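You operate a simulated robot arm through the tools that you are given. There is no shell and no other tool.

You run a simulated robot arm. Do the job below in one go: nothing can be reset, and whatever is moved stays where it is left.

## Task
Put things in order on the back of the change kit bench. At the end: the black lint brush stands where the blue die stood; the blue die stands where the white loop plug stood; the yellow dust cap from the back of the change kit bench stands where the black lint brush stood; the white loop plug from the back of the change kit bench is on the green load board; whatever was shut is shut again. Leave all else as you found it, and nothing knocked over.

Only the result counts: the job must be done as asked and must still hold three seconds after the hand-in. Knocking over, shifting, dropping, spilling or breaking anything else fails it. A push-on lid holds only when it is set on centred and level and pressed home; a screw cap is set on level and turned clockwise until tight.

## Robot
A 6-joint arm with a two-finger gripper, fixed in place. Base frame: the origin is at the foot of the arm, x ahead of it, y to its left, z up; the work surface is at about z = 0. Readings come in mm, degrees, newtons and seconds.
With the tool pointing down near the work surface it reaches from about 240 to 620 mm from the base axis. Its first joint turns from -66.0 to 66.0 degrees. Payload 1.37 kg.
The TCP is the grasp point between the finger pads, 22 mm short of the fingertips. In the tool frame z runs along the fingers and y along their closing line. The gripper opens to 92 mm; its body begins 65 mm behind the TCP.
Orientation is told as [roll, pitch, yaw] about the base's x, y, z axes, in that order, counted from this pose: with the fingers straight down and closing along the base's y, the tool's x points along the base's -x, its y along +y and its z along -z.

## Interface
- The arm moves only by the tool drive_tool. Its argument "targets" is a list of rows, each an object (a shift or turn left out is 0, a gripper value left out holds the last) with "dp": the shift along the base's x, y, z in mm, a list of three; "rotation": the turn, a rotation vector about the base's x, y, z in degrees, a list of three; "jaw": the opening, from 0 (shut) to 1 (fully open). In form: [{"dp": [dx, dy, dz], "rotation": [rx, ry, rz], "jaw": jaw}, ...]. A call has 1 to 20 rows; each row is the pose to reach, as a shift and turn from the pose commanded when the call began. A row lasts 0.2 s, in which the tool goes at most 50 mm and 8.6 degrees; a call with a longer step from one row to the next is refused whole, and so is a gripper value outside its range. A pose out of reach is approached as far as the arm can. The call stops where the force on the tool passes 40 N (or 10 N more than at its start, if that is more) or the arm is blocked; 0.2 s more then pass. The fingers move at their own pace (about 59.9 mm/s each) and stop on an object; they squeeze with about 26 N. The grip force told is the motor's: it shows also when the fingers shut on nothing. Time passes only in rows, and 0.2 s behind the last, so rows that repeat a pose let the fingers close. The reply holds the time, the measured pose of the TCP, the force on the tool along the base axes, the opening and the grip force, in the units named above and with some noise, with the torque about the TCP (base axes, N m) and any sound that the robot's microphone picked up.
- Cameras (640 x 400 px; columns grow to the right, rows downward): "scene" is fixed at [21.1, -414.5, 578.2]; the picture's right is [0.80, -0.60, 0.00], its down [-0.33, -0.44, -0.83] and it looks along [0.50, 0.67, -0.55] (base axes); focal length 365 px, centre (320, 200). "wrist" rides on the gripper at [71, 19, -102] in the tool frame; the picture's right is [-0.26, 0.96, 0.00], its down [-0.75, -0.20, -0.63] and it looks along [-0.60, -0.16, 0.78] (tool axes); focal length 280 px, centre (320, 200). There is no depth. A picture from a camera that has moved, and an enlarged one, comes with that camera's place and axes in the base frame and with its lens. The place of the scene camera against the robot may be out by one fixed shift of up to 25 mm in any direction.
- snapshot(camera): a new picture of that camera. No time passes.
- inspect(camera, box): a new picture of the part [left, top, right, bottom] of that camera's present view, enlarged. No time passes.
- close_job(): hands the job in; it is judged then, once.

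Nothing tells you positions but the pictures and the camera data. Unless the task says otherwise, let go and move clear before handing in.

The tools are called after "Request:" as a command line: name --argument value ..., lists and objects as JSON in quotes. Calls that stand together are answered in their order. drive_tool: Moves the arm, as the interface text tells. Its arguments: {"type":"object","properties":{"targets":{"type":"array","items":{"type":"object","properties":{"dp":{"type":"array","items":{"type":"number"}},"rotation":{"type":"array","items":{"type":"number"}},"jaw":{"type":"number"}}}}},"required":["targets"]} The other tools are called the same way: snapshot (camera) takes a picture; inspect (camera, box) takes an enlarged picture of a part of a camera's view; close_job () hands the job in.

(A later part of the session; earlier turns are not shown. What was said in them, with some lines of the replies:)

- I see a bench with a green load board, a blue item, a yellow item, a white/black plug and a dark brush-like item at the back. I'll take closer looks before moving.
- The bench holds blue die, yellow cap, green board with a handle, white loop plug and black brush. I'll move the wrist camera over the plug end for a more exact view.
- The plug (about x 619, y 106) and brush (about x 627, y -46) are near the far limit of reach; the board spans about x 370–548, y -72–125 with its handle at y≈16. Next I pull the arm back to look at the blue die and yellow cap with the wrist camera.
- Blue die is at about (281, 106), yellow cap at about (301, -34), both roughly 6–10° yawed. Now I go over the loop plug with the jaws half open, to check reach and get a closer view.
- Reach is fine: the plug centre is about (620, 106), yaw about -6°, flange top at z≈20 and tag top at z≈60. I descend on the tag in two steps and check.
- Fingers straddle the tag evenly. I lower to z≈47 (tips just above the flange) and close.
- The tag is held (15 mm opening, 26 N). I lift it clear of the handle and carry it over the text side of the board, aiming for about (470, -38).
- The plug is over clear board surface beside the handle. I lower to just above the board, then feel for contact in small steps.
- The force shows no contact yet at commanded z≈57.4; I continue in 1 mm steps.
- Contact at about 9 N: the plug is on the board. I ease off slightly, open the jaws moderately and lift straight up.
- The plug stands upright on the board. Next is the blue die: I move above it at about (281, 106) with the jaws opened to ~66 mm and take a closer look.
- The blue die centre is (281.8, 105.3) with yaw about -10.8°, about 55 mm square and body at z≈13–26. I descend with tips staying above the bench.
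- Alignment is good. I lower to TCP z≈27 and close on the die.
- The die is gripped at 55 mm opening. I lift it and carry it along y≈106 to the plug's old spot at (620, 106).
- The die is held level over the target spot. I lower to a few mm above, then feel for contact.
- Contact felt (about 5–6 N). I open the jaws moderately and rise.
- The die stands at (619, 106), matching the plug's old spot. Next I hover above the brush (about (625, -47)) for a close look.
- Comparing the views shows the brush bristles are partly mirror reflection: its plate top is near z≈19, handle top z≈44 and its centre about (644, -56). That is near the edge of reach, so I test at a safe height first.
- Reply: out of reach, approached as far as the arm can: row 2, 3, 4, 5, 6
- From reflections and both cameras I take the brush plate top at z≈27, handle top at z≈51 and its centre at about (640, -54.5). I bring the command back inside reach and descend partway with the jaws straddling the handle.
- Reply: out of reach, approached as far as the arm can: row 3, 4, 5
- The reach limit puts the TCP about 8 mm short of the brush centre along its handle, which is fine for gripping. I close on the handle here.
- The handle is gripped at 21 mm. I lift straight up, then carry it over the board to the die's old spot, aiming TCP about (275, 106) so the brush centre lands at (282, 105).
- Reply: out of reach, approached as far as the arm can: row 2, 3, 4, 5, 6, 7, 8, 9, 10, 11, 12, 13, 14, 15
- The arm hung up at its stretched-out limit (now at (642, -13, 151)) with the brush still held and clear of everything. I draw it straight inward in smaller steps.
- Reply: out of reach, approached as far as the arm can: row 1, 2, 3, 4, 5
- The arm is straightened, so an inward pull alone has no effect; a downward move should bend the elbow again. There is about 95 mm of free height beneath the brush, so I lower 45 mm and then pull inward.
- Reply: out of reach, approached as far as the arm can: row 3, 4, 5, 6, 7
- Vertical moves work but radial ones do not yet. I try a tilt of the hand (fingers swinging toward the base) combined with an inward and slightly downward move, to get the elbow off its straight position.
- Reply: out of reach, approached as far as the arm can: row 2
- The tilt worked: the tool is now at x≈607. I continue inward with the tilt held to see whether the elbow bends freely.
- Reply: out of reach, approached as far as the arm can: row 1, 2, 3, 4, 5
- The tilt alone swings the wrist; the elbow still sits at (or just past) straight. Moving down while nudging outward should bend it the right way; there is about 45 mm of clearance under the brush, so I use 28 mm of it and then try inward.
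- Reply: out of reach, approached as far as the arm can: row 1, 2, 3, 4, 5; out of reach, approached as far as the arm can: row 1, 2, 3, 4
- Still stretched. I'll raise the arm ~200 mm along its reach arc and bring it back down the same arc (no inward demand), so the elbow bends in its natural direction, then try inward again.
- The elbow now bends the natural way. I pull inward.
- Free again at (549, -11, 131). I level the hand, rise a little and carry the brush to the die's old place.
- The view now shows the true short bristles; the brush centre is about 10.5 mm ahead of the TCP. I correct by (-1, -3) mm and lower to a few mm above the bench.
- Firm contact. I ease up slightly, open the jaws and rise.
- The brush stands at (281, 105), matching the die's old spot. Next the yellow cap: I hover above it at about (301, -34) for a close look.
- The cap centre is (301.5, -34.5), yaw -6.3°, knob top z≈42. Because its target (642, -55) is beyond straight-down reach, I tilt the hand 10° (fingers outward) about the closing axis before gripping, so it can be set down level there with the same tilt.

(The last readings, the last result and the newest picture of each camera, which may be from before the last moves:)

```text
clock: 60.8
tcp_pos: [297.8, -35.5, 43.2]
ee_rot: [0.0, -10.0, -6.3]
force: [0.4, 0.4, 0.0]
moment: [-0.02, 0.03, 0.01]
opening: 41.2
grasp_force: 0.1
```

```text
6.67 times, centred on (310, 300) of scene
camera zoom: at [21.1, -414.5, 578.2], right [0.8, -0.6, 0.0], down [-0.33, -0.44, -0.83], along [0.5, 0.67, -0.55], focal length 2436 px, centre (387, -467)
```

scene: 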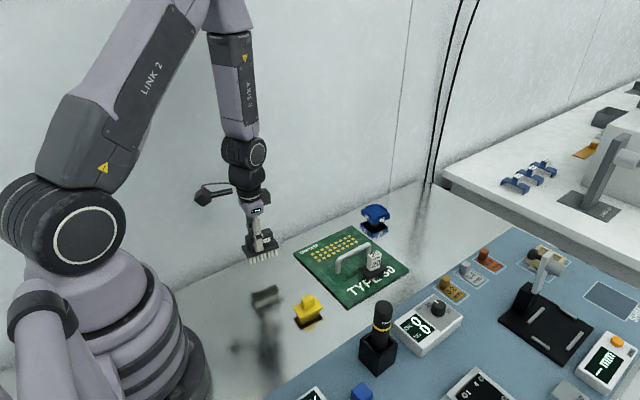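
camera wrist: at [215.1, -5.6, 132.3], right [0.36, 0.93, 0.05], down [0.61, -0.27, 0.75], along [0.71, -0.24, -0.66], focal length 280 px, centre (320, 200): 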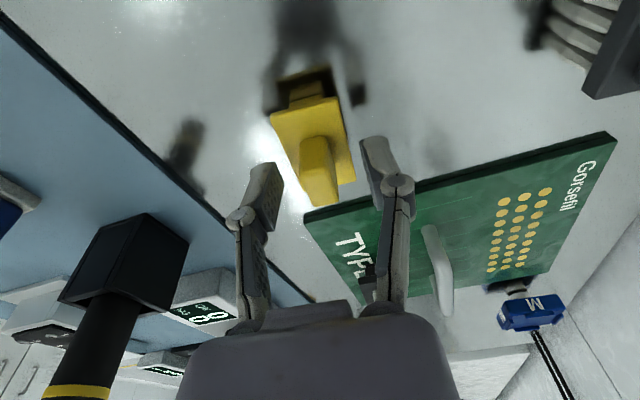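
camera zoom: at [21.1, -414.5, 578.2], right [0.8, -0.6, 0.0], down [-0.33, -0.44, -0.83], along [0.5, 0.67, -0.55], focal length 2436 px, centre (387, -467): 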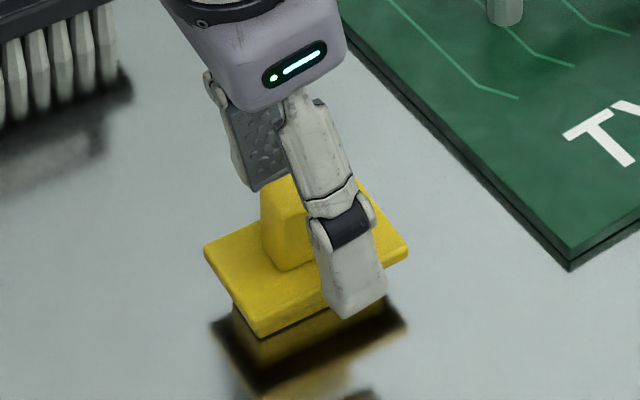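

Fingers straddle the knob. I close.

Request:
drive_tool --targets '[{"dp": [0, 0, 0], "jaw": 0.3}, {"dp": [0, 0, 0], "jaw": 0.15}, {"dp": [0, 0, 0], "jaw": 0.05}, {"dp": [0, 0, 0], "jaw": 0.02}, {"dp": [0, 0, 0], "jaw": 0.02}]'

Request:
snapshot --camera "wrist"

Request:
inspect --camera "scene" --box '[280, 270, 340, 330]'

```text
clock: 62.0
tcp_pos: [298.6, -35.3, 45.1]
ee_rot: [0.0, -10.1, -6.3]
force: [-0.5, -0.3, 0.9]
moment: [0.01, -0.01, -0.03]
opening: 12.7
grasp_force: 26.0
```

```text
taken
camera wrist: at [215.1, -5.7, 132.4], right [0.36, 0.93, 0.05], down [0.61, -0.27, 0.75], along [0.71, -0.24, -0.66], focal length 280 px, centre (320, 200)
```

wrist: 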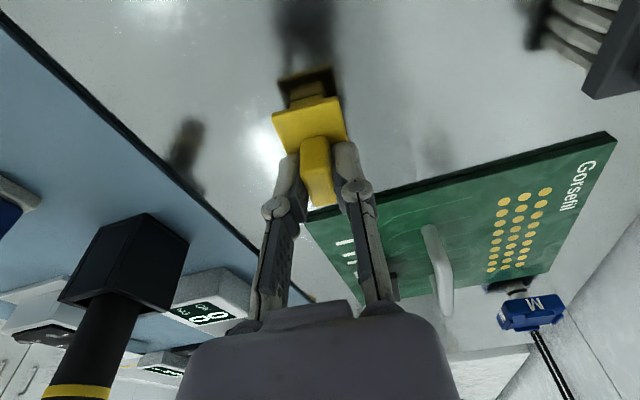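

```text
6.67 times, centred on (310, 300) of scene
camera zoom: at [21.1, -414.5, 578.2], right [0.8, -0.6, 0.0], down [-0.33, -0.44, -0.83], along [0.5, 0.67, -0.55], focal length 2436 px, centre (387, -467)
```

zoom: 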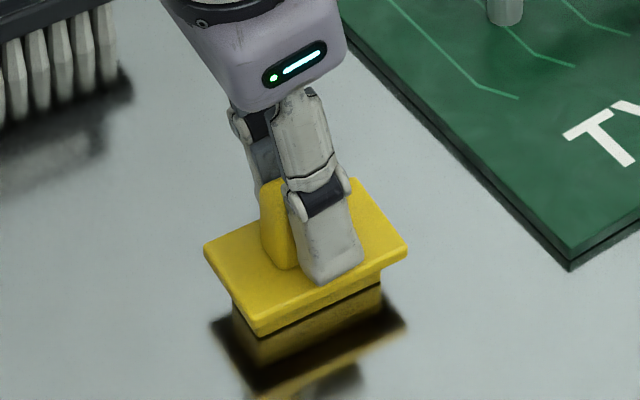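

The knob is held (12.7 mm). I lift to z≈160, passing well above the plug on the board, and carry the cap toward the brush's old spot with the same tilt.

Request:
drive_tool --targets '[{"dp": [0, 0, 8]}, {"dp": [0, 0, 30]}, {"dp": [0, 0, 70]}, {"dp": [0, 0, 110]}, {"dp": [15, -1, 116]}, {"dp": [55, -3, 116]}, {"dp": [95, -5, 116]}, {"dp": [135, -8, 116]}, {"dp": [175, -10, 116]}, {"dp": [215, -12, 116]}, {"dp": [255, -14, 116]}, {"dp": [290, -16, 116]}, {"dp": [315, -18, 116]}, {"dp": [330, -19, 110]}, {"dp": [340, -19, 95]}, {"dp": [340, -19, 80]}, {"dp": [340, -19, 80]}]'

Request:
snapshot --camera "scene"

Request:
snapshot --camera "wrist"

```text
clock: 65.6
tcp_pos: [638.6, -52.6, 124.1]
ee_rot: [0.0, -10.0, -6.3]
force: [0.1, -0.5, 0.3]
moment: [0.0, -0.03, -0.01]
opening: 12.5
grasp_force: 26.1
```

```text
taken
```

scene: 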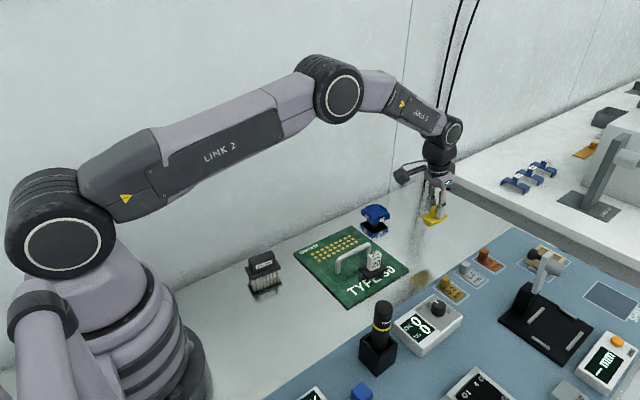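

```text
taken
camera wrist: at [554.4, -23.8, 212.7], right [0.36, 0.93, 0.05], down [0.61, -0.27, 0.75], along [0.71, -0.24, -0.66], focal length 280 px, centre (320, 200)
```

wrist: 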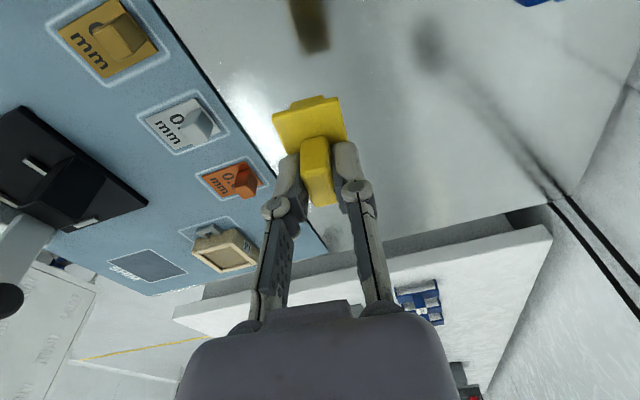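

The elbow is comfortably bent and the cap is over the spot. I lower it with a ~1 mm correction, stopping just above contact height.

Request:
drive_tool --targets '[{"dp": [0.8, -1.2, -25]}, {"dp": [0.8, -1.2, -50]}, {"dp": [0.8, -1.2, -68]}, {"dp": [0.8, -1.2, -75]}, {"dp": [0.8, -1.2, -75]}]'

Request:
inspect --camera "scene" --box '[400, 190, 470, 270]'

Request:
snapshot --camera "wrist"

```text
clock: 66.8
tcp_pos: [639.4, -54.2, 49.6]
ee_rot: [0.0, -9.9, -6.3]
force: [0.7, 0.1, 0.0]
moment: [-0.02, 0.0, 0.02]
opening: 12.6
grasp_force: 25.9
```

```text
5.00 times, centred on (435, 230) of scene
camera zoom: at [21.1, -414.5, 578.2], right [0.8, -0.6, 0.0], down [-0.33, -0.44, -0.83], along [0.5, 0.67, -0.55], focal length 1827 px, centre (-255, 50)
```

zoom: 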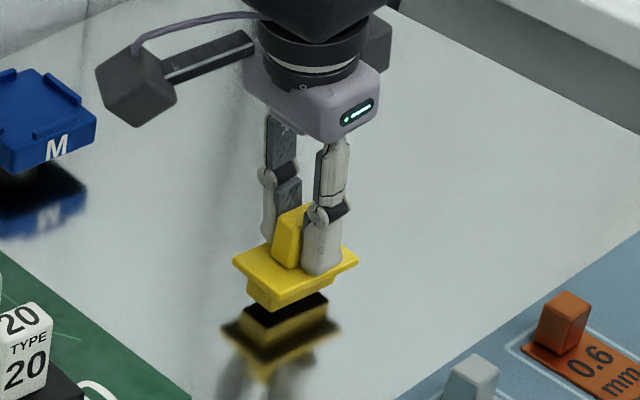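

```text
taken
camera wrist: at [556.4, -24.9, 137.3], right [0.36, 0.93, 0.05], down [0.61, -0.27, 0.75], along [0.71, -0.24, -0.66], focal length 280 px, centre (320, 200)
```

wrist: 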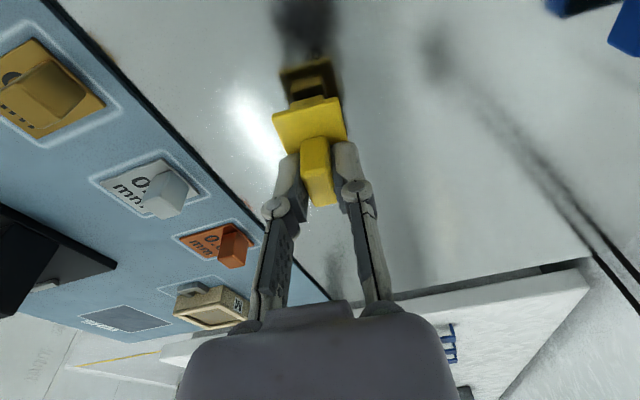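

Request:
drive_tool --targets '[{"dp": [-0.5, 0, -1.5]}, {"dp": [-0.5, 0, -3]}, {"dp": [-0.5, 0, -3.5]}, {"dp": [-0.5, 0, -3.5]}]'

Request:
inspect --camera "scene" --box '[405, 210, 465, 270]'

```text
clock: 67.8
tcp_pos: [639.2, -54.3, 45.1]
ee_rot: [0.0, -9.9, -6.3]
force: [0.0, 0.2, -0.1]
moment: [-0.03, -0.03, 0.01]
opening: 12.6
grasp_force: 26.0
```

```text
6.67 times, centred on (435, 240) of scene
camera zoom: at [21.1, -414.5, 578.2], right [0.8, -0.6, 0.0], down [-0.33, -0.44, -0.83], along [0.5, 0.67, -0.55], focal length 2436 px, centre (-447, -67)
```

zoom: 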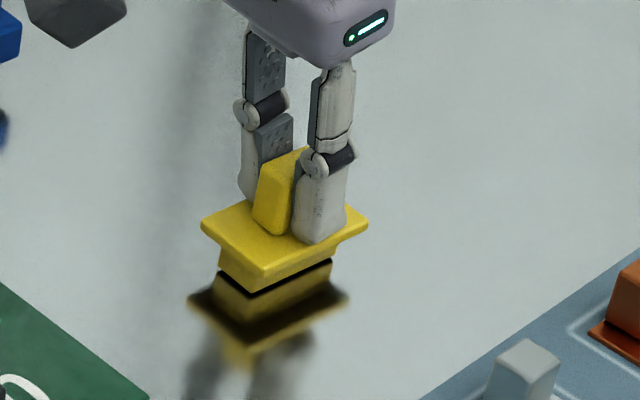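

Request:
drive_tool --targets '[{"dp": [0, 0, -0.5]}, {"dp": [0, 0, -1.0]}, {"dp": [0, 0, -1.0]}]'

```text
clock: 68.6
tcp_pos: [639.5, -54.1, 44.2]
ee_rot: [0.0, -10.0, -6.2]
force: [0.7, -0.3, 1.4]
moment: [-0.01, -0.01, 0.01]
opening: 12.5
grasp_force: 26.0
```

Request:
drive_tool --targets '[{"dp": [0, 0, -0.4]}, {"dp": [0, 0, -0.6]}, {"dp": [0, 0, -0.6]}]'

Request:
inspect --camera "scene" --box '[405, 210, 465, 270]'

```text
clock: 69.4
tcp_pos: [639.6, -54.0, 44.9]
ee_rot: [0.0, -10.0, -6.2]
force: [-0.2, -0.6, -0.2]
moment: [-0.01, -0.03, 0.02]
opening: 12.8
grasp_force: 26.3
```

```text
6.67 times, centred on (435, 240) of scene
camera zoom: at [21.1, -414.5, 578.2], right [0.8, -0.6, 0.0], down [-0.33, -0.44, -0.83], along [0.5, 0.67, -0.55], focal length 2436 px, centre (-447, -67)
```

zoom: 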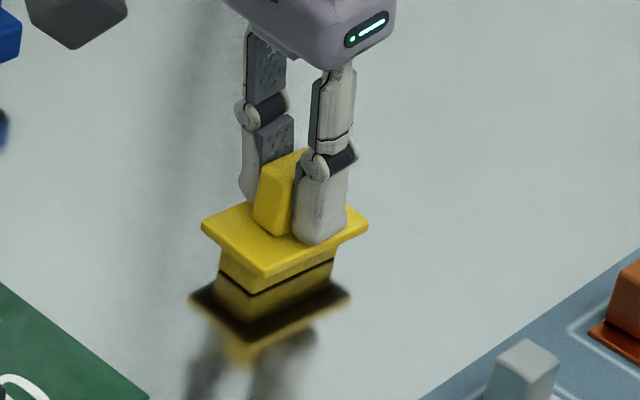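

Request:
drive_tool --targets '[{"dp": [0, 0, -0.4]}, {"dp": [0, 0, -0.7]}, {"dp": [0, 0, -0.7]}]'

```text
clock: 70.2
tcp_pos: [640.5, -53.3, 44.7]
ee_rot: [0.1, -10.1, -6.3]
force: [-1.2, -0.7, 3.1]
moment: [-0.03, 0.03, -0.01]
opening: 12.7
grasp_force: 26.2
```

Light contact (3 N). I open the jaws and rise straight up, then back inward.

Request:
drive_tool --targets '[{"dp": [0, 0, 0], "jaw": 0.2}, {"dp": [0, 0, 0], "jaw": 0.3}, {"dp": [0, 0, 0], "jaw": 0.38}, {"dp": [0, 0, 0], "jaw": 0.38}, {"dp": [0, 0, 8]}, {"dp": [0, 0, 25]}, {"dp": [0, 0, 50]}, {"dp": [0, 0, 80]}, {"dp": [-20, 0, 95]}, {"dp": [-20, 0, 95], "rotation": [0.55, 4.97, 0]}, {"dp": [-20, 0, 95], "rotation": [1.1, 9.94, 0]}, {"dp": [-20, 0, 95], "rotation": [1.1, 9.94, 0]}]'

Request:
snapshot --camera "wrist"

Request:
inspect --camera "wrist" --box '[250, 30, 390, 170]'

Request:
snapshot --camera "scene"

```text
clock: 72.8
tcp_pos: [618.2, -53.8, 139.0]
ee_rot: [0.0, 0.0, -6.3]
force: [-0.3, 0.2, -0.3]
moment: [0.01, -0.02, 0.03]
opening: 34.9
grasp_force: 0.1
```

```text
taken
camera wrist: at [552.2, -26.9, 240.5], right [0.37, 0.93, 0.0], down [0.73, -0.29, 0.62], along [0.58, -0.23, -0.78], focal length 280 px, centre (320, 200)
```

wrist: 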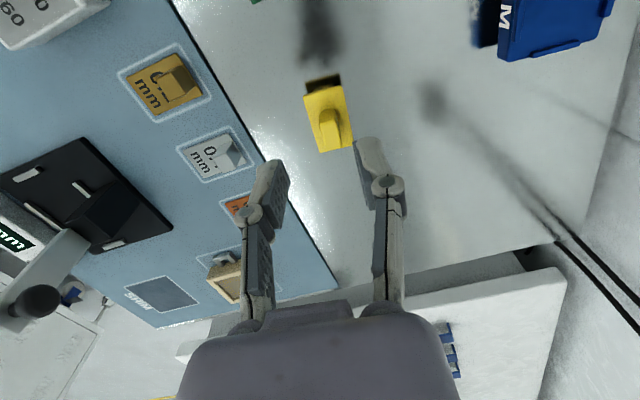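

```text
2.86 times, centred on (320, 100) of wrist
camera zoom: at [552.2, -26.9, 240.5], right [0.37, 0.93, 0.0], down [0.73, -0.29, 0.62], along [0.58, -0.23, -0.78], focal length 801 px, centre (320, 486)
```

zoom: 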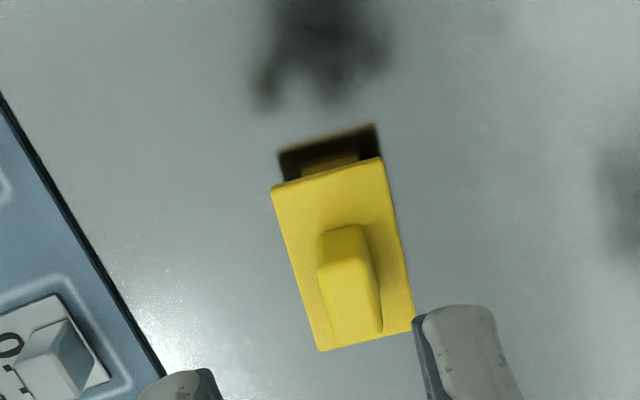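

```text
taken
```

scene: 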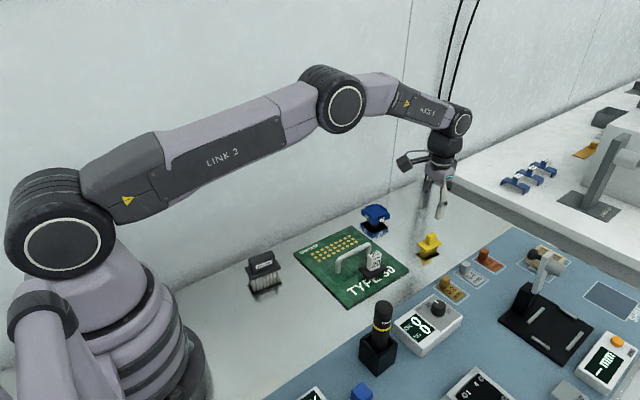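

The cap stands at about (643, -54), matching the brush's old spot. I withdraw the arm to its starting area and do a last check of everything.

Request:
drive_tool --targets '[{"dp": [-30, -5, 10]}, {"dp": [-65, -12, 35]}, {"dp": [-95, -22, 65]}, {"dp": [-125, -32, 100]}, {"dp": [-155, -42, 135]}, {"dp": [-182, -52, 170]}, {"dp": [-210, -62, 205]}, {"dp": [-210, -62, 205]}]'

Request:
snapshot --camera "scene"

Request:
inspect --camera "scene" --box '[230, 180, 470, 330]'

Request:
snapshot --camera "wrist"

```text
clock: 74.6
tcp_pos: [408.5, -114.6, 346.8]
ee_rot: [0.0, 0.0, -6.3]
force: [-0.5, 0.7, -0.6]
moment: [-0.04, 0.03, 0.03]
opening: 35.2
grasp_force: 0.1
```

```text
taken
```

scene: 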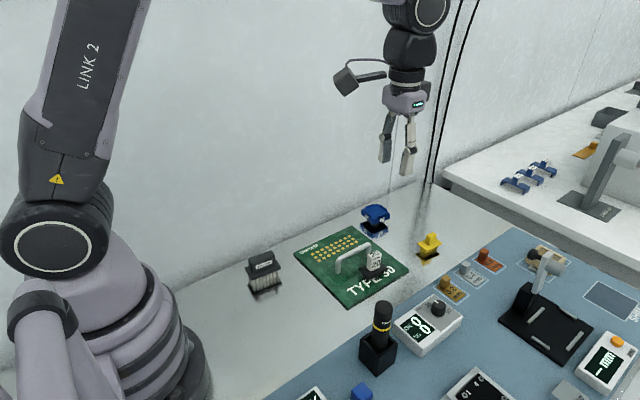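

```text
2.67 times, centred on (350, 255) of scene
camera zoom: at [21.1, -414.5, 578.2], right [0.8, -0.6, 0.0], down [-0.33, -0.44, -0.83], along [0.5, 0.67, -0.55], focal length 974 px, centre (240, 53)
```

zoom: 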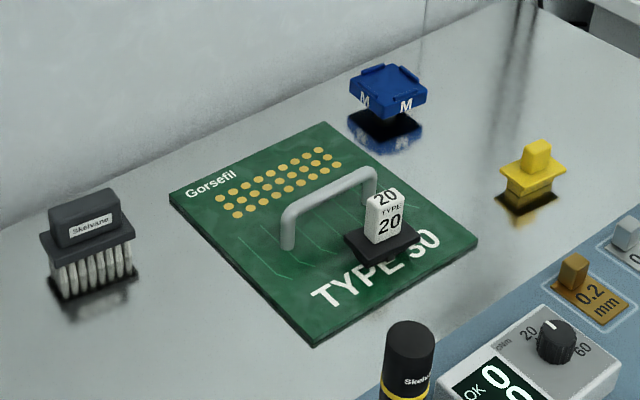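

```text
taken
camera wrist: at [341.3, -87.0, 447.8], right [0.37, 0.93, 0.0], down [0.73, -0.29, 0.63], along [0.58, -0.23, -0.78], focal length 280 px, centre (320, 200)
```

wrist: 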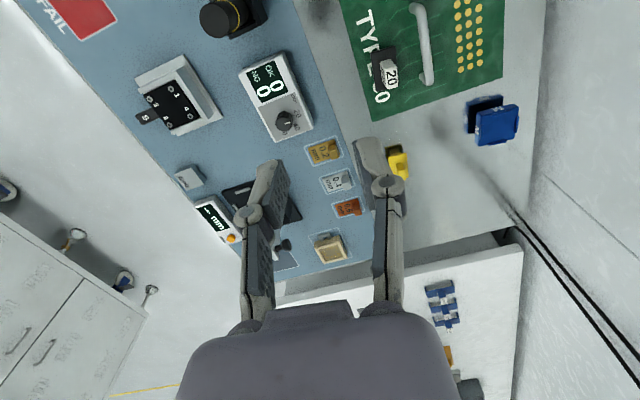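

All four items stand upright: the brush is where the die was, the die is where the plug was, the cap is where the brush was, and the plug is on the green board. The board and everything else look unmoved, nothing shut was opened, and the arm is clear. I hand the job in.

Request:
close_job

```text
The job is handed in.
```

All four items on the back of the change kit bench are in their asked-for places and upright in the last pictures, and the job is handed in. I don't have the judge's result.

| Item | Where it stands now | Centre (x, y in mm) | Spot it replaces (x, y in mm) |
|---|---|---|---|
| Black lint brush | where the blue die stood | about (281, 105) | (282, 105) |
| Blue die | where the white loop plug stood | about (619, 106) | (620, 106) |
| Yellow dust cap | where the brush stood | about (643, -54) | (642, -55) |
| White loop plug | on the green load board, clear of the handle | about (470, -38) | – |

All of these positions come from the wrist camera, so allow a few millimetres either way. The brush's original spot is the least certain, because its bristles and their reflection in the bench were hard to tell apart.

- **Arm stuck:** while I was lifting the brush away, the arm locked at full stretch. I worked it free by tilting the hand and raising and lowering it, with the brush still held and clear of everything.
- **Everything else:** the load board and the other items look unmoved in the last pictures. I opened nothing, so nothing needed shutting again. The jaws are empty and the arm is back near its starting position.
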